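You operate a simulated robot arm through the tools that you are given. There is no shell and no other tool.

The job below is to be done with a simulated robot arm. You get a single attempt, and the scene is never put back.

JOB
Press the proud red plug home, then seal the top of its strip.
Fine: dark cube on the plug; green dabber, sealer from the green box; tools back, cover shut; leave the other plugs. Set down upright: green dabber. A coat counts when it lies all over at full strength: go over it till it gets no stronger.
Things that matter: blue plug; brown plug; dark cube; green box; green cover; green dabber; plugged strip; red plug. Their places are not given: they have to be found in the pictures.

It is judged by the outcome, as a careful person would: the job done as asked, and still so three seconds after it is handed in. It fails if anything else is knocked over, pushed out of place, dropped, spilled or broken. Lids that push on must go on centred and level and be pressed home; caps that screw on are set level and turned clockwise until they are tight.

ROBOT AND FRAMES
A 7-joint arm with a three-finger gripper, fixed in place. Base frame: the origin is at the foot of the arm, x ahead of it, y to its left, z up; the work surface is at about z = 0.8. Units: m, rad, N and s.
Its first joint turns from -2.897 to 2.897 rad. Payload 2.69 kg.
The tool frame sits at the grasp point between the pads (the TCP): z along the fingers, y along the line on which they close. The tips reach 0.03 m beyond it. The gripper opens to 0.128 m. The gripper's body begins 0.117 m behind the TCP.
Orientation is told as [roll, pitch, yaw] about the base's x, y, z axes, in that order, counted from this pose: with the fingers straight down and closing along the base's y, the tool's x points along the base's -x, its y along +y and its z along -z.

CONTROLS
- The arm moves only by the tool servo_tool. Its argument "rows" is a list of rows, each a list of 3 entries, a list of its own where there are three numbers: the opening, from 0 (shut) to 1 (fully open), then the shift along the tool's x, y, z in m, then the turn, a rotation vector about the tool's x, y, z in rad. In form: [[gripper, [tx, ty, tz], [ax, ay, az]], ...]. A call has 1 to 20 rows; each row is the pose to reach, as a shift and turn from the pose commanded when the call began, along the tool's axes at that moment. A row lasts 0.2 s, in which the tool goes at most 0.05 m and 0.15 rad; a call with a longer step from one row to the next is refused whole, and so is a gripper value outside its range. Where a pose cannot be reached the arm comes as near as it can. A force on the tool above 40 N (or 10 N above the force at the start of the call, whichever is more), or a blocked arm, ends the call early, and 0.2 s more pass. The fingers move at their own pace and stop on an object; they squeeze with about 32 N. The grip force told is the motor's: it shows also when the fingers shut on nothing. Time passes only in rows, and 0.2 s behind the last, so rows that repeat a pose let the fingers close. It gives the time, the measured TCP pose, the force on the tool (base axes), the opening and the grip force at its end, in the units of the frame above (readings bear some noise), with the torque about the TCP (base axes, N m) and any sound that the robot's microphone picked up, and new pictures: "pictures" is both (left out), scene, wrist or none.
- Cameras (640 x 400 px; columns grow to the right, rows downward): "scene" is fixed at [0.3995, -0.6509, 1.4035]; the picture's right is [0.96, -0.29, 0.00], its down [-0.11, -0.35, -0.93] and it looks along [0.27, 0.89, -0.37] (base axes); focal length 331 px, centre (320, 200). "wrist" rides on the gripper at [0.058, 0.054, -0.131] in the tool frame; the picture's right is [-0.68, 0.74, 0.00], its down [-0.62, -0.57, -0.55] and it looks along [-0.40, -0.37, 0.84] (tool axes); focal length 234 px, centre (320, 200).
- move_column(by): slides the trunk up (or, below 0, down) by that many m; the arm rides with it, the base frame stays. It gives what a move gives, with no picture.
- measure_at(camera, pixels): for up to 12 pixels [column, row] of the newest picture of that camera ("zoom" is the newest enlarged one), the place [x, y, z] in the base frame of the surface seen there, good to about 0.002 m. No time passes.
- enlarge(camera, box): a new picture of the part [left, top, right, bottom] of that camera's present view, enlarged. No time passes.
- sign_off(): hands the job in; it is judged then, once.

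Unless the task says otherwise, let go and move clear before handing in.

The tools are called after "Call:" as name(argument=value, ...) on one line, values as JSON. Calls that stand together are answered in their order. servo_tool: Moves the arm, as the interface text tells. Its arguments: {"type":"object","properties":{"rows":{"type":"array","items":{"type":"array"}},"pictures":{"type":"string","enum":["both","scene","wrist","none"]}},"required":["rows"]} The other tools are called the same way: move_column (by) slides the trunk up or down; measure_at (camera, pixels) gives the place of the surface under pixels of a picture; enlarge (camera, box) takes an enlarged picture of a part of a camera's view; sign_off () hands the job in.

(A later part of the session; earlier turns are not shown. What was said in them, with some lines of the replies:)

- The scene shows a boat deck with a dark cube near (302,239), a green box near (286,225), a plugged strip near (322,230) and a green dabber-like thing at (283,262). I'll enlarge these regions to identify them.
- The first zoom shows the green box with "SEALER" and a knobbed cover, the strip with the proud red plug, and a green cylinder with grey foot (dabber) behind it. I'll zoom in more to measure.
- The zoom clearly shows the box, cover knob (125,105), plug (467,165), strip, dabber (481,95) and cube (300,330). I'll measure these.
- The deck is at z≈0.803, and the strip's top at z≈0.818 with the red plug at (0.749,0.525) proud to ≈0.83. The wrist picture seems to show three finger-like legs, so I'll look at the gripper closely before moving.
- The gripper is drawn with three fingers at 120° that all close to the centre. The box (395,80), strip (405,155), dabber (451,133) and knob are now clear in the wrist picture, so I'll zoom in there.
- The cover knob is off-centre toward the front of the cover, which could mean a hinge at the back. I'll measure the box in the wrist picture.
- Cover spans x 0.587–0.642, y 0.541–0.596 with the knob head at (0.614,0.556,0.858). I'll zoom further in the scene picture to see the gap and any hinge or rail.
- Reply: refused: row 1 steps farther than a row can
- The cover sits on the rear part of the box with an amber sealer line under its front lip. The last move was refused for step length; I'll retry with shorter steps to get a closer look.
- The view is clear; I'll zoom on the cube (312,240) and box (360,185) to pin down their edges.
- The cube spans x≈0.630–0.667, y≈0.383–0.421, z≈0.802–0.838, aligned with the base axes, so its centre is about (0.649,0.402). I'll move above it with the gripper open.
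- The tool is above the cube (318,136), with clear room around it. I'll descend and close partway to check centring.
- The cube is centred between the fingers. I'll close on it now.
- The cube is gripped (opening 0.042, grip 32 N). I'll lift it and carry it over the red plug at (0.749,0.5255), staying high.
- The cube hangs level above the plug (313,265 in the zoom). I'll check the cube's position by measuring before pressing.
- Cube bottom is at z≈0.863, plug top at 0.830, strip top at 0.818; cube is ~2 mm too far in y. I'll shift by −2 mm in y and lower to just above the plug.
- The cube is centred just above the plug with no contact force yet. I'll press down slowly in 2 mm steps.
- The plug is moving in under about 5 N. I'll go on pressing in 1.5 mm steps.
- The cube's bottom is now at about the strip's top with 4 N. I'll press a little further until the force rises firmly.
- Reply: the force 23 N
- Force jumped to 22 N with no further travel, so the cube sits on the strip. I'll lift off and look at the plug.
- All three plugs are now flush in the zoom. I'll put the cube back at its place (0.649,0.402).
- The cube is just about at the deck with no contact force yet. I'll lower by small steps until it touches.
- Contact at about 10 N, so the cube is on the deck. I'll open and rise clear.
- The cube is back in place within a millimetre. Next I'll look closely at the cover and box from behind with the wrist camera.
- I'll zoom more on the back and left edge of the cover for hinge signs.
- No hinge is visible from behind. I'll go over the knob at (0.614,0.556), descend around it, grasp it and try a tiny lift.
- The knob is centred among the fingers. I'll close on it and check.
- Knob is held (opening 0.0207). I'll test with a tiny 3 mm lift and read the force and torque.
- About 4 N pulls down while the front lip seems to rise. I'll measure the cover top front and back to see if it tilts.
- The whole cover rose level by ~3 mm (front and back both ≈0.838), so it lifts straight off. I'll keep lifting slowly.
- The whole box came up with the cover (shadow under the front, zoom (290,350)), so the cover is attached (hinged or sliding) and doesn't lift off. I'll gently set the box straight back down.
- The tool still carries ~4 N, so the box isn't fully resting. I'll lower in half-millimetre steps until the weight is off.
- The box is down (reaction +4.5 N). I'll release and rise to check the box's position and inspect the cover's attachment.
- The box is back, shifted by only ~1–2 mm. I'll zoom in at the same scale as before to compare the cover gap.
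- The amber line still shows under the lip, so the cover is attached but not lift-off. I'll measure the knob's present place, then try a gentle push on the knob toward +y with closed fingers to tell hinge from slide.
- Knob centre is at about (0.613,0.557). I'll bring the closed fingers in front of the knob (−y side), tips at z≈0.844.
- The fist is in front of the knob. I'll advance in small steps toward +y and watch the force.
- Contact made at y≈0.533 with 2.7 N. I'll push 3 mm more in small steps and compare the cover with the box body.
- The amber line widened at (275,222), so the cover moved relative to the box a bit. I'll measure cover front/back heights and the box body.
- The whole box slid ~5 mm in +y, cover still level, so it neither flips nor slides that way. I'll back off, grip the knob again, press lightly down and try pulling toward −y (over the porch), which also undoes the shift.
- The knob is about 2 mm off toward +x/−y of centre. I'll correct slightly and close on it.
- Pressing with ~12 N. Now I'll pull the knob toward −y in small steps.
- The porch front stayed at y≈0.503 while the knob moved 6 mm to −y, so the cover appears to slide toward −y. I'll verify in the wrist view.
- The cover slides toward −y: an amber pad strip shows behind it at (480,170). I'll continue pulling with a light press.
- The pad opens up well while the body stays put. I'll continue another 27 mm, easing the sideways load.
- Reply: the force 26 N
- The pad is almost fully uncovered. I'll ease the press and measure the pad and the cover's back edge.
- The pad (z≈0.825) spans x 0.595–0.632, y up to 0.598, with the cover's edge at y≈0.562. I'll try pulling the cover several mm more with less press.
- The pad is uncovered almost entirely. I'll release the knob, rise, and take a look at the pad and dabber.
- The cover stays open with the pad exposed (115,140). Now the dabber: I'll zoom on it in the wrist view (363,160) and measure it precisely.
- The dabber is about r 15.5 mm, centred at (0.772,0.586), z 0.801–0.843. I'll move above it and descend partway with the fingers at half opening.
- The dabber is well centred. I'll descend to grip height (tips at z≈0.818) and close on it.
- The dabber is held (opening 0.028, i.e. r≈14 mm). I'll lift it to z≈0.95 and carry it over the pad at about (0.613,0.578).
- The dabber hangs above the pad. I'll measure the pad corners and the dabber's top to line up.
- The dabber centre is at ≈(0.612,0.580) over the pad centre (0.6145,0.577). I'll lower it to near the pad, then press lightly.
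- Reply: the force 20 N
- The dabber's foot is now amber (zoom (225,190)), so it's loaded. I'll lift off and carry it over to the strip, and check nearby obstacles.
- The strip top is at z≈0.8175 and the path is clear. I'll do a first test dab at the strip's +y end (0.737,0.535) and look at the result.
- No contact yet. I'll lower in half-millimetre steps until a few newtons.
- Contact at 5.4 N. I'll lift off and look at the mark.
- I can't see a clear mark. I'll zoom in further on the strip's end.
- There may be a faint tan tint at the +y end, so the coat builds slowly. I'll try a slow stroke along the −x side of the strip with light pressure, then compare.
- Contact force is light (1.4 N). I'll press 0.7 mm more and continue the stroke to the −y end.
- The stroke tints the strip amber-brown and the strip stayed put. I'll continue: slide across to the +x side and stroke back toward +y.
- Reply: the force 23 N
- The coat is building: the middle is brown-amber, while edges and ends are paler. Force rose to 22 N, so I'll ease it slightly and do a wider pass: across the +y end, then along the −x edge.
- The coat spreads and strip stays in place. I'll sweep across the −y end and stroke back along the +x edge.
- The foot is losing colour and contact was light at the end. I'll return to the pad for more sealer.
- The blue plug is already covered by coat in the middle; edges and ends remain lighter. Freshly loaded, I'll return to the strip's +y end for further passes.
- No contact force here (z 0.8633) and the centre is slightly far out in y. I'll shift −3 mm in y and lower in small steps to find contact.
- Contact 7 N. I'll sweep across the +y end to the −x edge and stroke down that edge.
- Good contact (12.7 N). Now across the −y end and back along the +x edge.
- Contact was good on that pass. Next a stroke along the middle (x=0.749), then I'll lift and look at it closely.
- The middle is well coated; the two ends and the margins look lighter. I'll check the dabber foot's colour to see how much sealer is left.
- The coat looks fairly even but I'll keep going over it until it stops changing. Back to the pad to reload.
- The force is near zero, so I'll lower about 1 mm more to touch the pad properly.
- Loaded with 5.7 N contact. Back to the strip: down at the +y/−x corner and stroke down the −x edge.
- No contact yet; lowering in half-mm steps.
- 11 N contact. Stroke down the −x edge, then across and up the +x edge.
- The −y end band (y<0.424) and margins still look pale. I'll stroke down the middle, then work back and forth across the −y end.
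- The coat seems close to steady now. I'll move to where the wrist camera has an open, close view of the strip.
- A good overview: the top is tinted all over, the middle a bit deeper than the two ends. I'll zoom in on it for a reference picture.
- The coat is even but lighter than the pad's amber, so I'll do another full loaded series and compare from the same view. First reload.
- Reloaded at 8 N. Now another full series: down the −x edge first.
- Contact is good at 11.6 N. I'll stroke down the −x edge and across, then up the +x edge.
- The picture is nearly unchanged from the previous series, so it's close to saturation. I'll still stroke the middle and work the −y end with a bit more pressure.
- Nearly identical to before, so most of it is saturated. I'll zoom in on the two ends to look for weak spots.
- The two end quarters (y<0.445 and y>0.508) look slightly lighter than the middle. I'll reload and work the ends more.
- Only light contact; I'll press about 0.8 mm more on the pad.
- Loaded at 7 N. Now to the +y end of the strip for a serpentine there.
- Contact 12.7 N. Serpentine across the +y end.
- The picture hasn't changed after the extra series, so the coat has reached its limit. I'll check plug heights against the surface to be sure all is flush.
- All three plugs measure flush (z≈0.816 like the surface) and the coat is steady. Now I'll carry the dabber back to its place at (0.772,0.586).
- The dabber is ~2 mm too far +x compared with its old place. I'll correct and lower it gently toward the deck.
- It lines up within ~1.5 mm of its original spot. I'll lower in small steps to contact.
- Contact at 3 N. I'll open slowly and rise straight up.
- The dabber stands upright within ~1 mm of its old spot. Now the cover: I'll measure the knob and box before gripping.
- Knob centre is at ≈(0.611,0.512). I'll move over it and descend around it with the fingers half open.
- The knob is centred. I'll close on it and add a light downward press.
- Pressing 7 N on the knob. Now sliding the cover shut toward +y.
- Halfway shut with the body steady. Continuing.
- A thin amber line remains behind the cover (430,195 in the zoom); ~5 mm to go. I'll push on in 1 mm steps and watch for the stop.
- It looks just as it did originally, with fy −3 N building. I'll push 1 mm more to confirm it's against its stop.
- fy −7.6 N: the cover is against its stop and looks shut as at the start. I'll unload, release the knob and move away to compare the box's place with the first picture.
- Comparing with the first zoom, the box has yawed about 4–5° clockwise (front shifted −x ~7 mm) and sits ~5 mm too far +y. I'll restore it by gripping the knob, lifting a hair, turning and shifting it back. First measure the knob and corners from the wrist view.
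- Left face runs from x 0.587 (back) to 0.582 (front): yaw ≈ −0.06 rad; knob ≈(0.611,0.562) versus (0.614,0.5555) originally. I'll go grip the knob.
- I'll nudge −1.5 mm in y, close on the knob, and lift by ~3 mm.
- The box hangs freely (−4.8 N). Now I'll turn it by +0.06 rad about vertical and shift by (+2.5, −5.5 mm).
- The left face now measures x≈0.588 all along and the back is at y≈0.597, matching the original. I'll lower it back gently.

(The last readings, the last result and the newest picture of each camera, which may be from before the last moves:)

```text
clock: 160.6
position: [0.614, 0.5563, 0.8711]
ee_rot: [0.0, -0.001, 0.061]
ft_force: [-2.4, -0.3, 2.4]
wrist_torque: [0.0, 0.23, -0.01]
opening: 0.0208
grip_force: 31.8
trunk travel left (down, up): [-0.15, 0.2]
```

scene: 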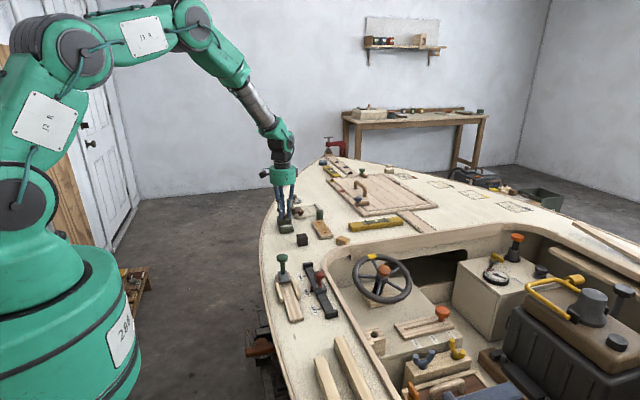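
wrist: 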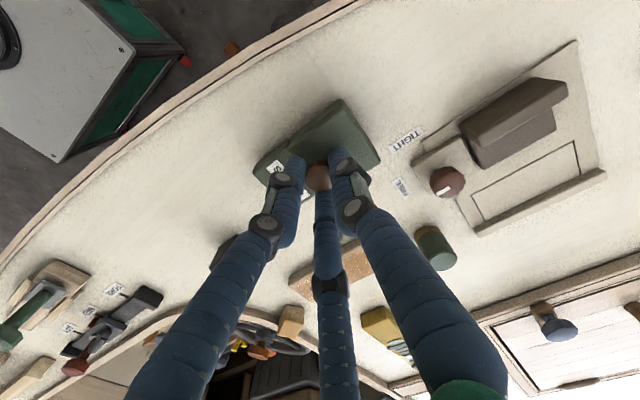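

The box is down (+2.4 N). I'll release the knob and rise, then inspect.

Call:
servo_tool(rows=[[0.2, [0, 0, 0], [0, 0, 0]], [0.35, [0, 0, 0], [0, 0, 0]], [0.5, [0, 0, 0], [0, 0, 0]], [0.5, [0, 0, -0.03], [0, 0, 0]], [0.5, [0, 0, -0.07], [0, 0, 0]], [0.8, [0.03, 0, -0.1], [0, 0, 0.03]], [1, [0.06, 0.03, -0.12], [0, 0, 0.06]]], pictures="both")

Call:
enlarge(camera="scene", box=[274, 210, 298, 235])

Call:
enlarge(camera="wrist", box=[300, 140, 396, 220])

```text
clock: 162.2
position: [0.5536, 0.5832, 0.9878]
ee_rot: [0.0, -0.001, 0.0]
ft_force: [0.7, 0.1, 0.7]
wrist_torque: [0.05, 0.04, 0.01]
opening: 0.1281
grip_force: 0.0
trunk travel left (down, up): [-0.15, 0.2]
```

scene: 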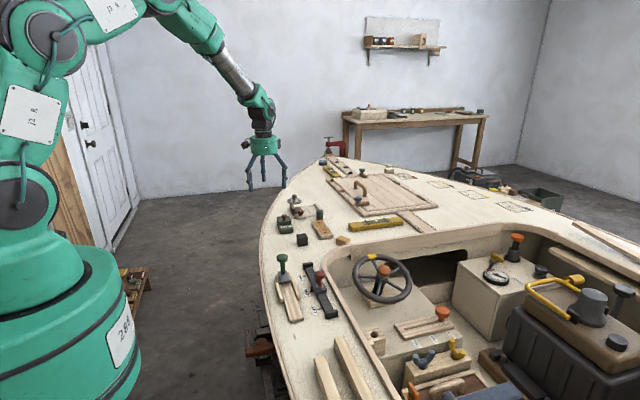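
wrist: 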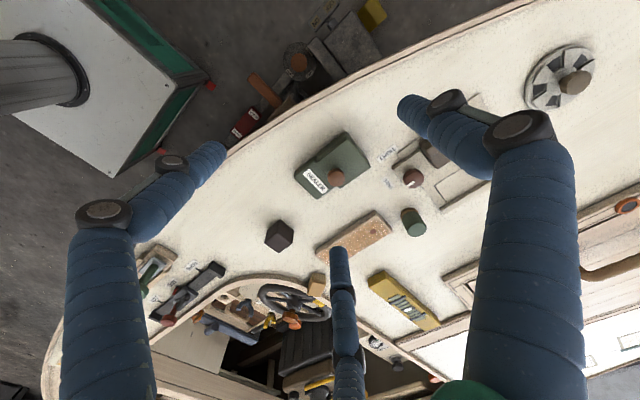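

```text
16.00 times, centred on (286, 222) of scene
```

zoom: 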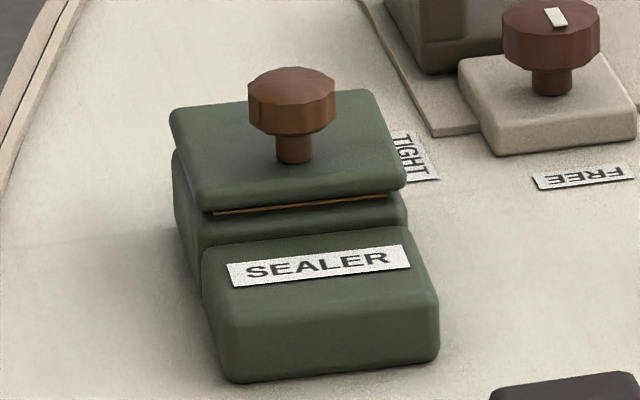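

```text
5.00 times, centred on (348, 180) of wrist
```

zoom: 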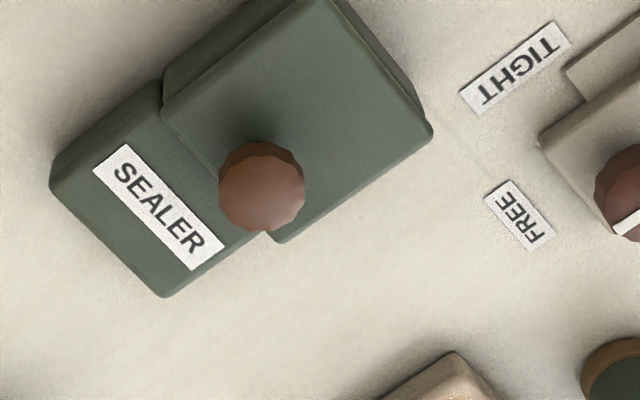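

The box is back to within ~2 mm of its original pose, and the amber line in front is as at the start. I'll check the cover's back edge and final views of strip, cube and dabber.

Call:
enlarge(camera="wrist", box=[300, 120, 380, 180])

Call:
enlarge(camera="scene", box=[272, 205, 336, 245])

Call:
measure_at(camera="zoom", pixels=[[125, 98], [60, 122], [65, 175], [195, 160], [145, 190], [75, 212], [210, 235], [95, 250], [150, 265], [478, 60], [478, 100], [478, 145]])

```text
6.67 times, centred on (340, 150) of wrist
```

zoom: 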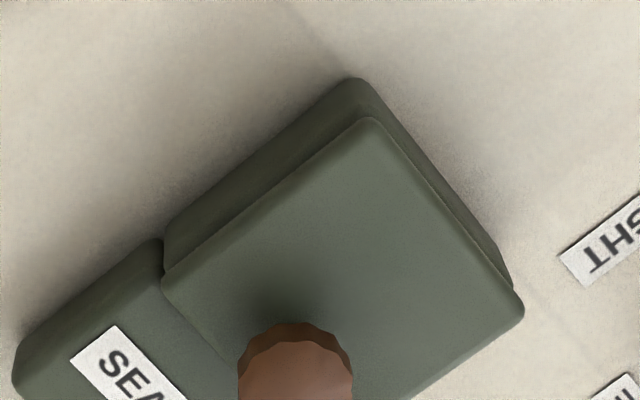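

```text
10.00 times, centred on (304, 225) of scene
```

zoom: 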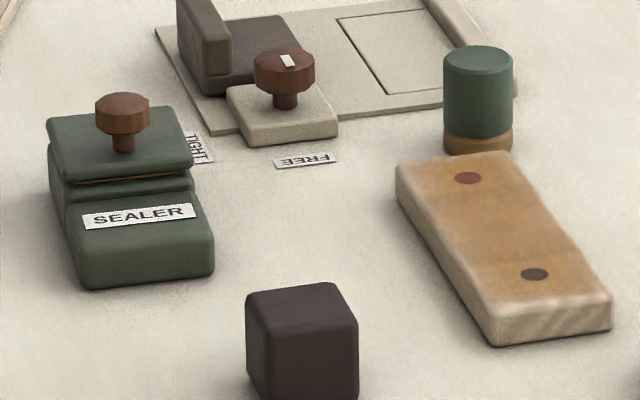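

```text
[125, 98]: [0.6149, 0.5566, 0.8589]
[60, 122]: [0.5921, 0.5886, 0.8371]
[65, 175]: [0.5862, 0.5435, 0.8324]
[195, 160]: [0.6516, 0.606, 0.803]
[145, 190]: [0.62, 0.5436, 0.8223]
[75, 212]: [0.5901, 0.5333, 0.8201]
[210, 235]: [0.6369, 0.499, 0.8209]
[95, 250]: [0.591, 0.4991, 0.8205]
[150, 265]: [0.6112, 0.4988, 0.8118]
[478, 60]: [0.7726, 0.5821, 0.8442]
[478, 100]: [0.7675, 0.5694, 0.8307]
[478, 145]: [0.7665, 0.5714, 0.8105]
```

Everything sits in place. To be sure the cover is fully shut, I'll go to the same wrist viewpoint I used before opening it and compare the cover's back edge.

Call:
servo_tool(rows=[[1, [-0.008, 0.012, 0.02], [0, 0, 0]], [1, [-0.0158, 0.0248, 0.04], [0, 0, 0]], [1, [-0.0158, 0.0248, 0.0464], [0, 0, 0]], [1, [-0.0158, 0.0248, 0.0464], [0, 0, 0]]], pictures="wrist")

Call:
enlarge(camera="wrist", box=[250, 120, 410, 240])

Call:
enlarge(camera="wrist", box=[290, 142, 358, 185])

```text
clock: 163.2
position: [0.5703, 0.611, 0.9449]
ee_rot: [-0.001, -0.001, 0.0]
ft_force: [0.2, 0.4, 0.4]
wrist_torque: [0.02, -0.01, 0.02]
opening: 0.1282
grip_force: 0.1
trunk travel left (down, up): [-0.15, 0.2]
```

wrist: 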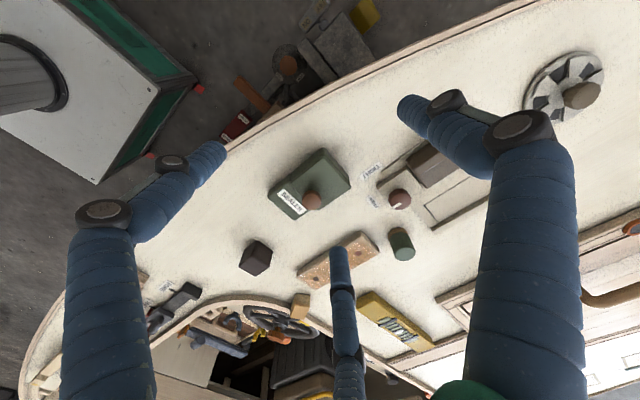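

```text
3.33 times, centred on (330, 180) of wrist
```

zoom: 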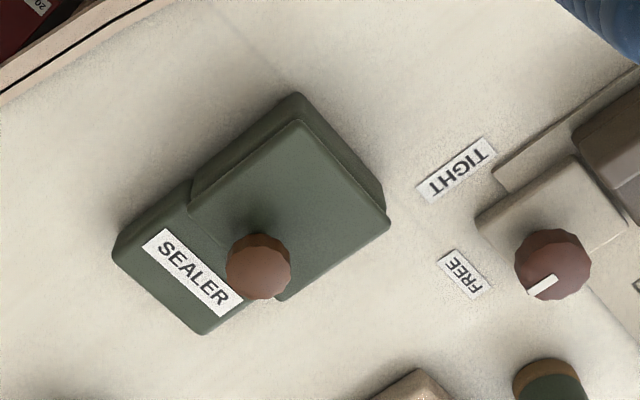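

```text
9.30 times, centred on (324, 164) of wrist
```

zoom: 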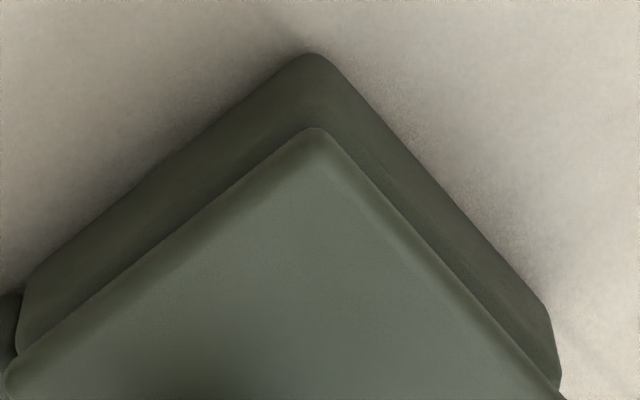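

The cover's edge and the box rim look identical to the original view, so the cover is shut. Before finishing, I'll take one more close, unobstructed look at the strip's coat.

Call:
servo_tool(rows=[[1, [-0.025, -0.03, -0.02], [0, 0, 0]], [1, [-0.05, -0.06, -0.02], [0, 0, 0]], [1, [-0.075, -0.09, -0.02], [0, 0, 0]], [1, [-0.1, -0.115, -0.02], [0, 0, 0]], [1, [-0.12, -0.14, -0.005], [0, 0, 0]], [1, [-0.12, -0.14, -0.005], [0, 0, 0]]], pictures="wrist")

Call:
enlarge(camera="wrist", box=[290, 105, 418, 215])

```text
clock: 164.6
position: [0.6894, 0.4665, 0.9508]
ee_rot: [0.0, 0.001, 0.002]
ft_force: [0.2, 1.0, -0.2]
wrist_torque: [0.03, 0.04, 0.03]
opening: 0.1284
grip_force: 0.1
trunk travel left (down, up): [-0.15, 0.2]
```

wrist: 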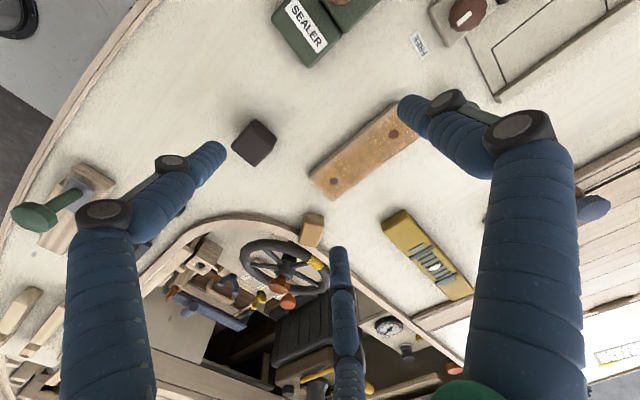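

```text
3.64 times, centred on (354, 160) of wrist
```

zoom: 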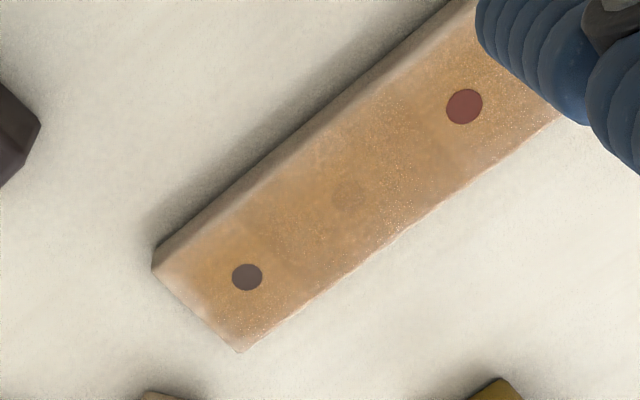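

The coat looks an even amber all over. I'll zoom in on the section boundaries for a last comparison of strength.

Call:
enlarge(camera="wrist", box=[305, 160, 365, 205])

Call:
enlarge(camera="wrist", box=[360, 100, 420, 160])

```text
8.89 times, centred on (335, 182) of wrist
```

zoom: 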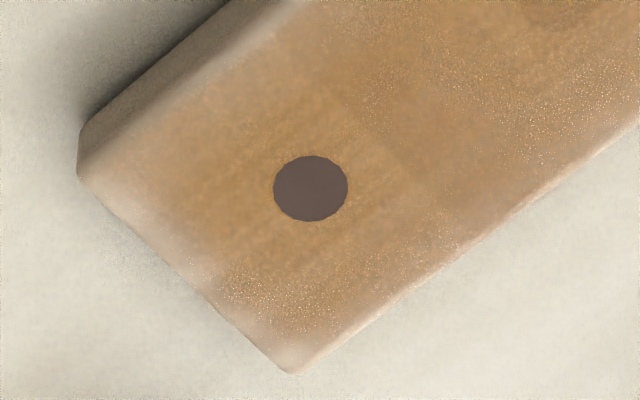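

```text
6.67 times, centred on (390, 130) of wrist
```

zoom: 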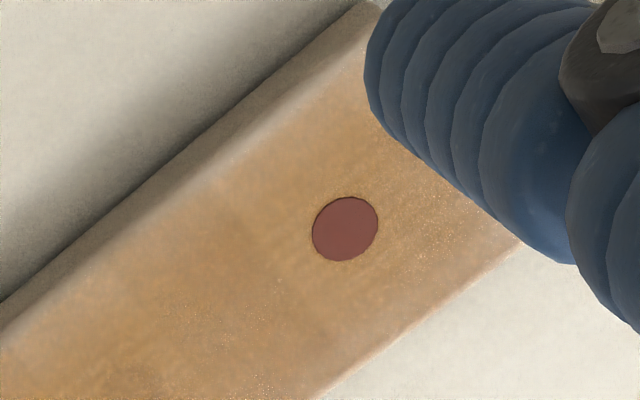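

The coat is even with only the rounded edges paler (as they were before coating). The red plug is flush, and the cube, dabber and box are back in place with the cover shut. The arm is clear and open, so I'll hand in.

Call:
sign_off()

```text
The job is handed in.
```

I pressed the red plug flush, sealed the top of its strip, put the cube and dabber back and slid the cover shut. I then handed the job in; the result has not come back.

- **Red plug:** I pressed it with the dark cube until the force jumped to about 22 N with no more travel. It now measures level with the strip and the other two plugs, which I did not press in.
- **Coat:** I went over the strip many times, reloading from the green box several times. The last extra series made no visible difference, so I took it as full strength. The rounded edges and the very ends still look a little paler; I think that is the edge shading, which was there before coating.
- **Tools:** The cube is back within about 1 mm. The green dabber stands upright within about 1–2 mm of its old place, with sealer still on its foot.
- **Green box:** I first took the cover for a lift-off lid, so the whole box came up a little. It then shifted about 5 mm and turned slightly while I worked the sliding cover. I lifted it by its knob and set it back, to within about 2–3 mm of where it started. Its cover is shut and looks the same as at the start.
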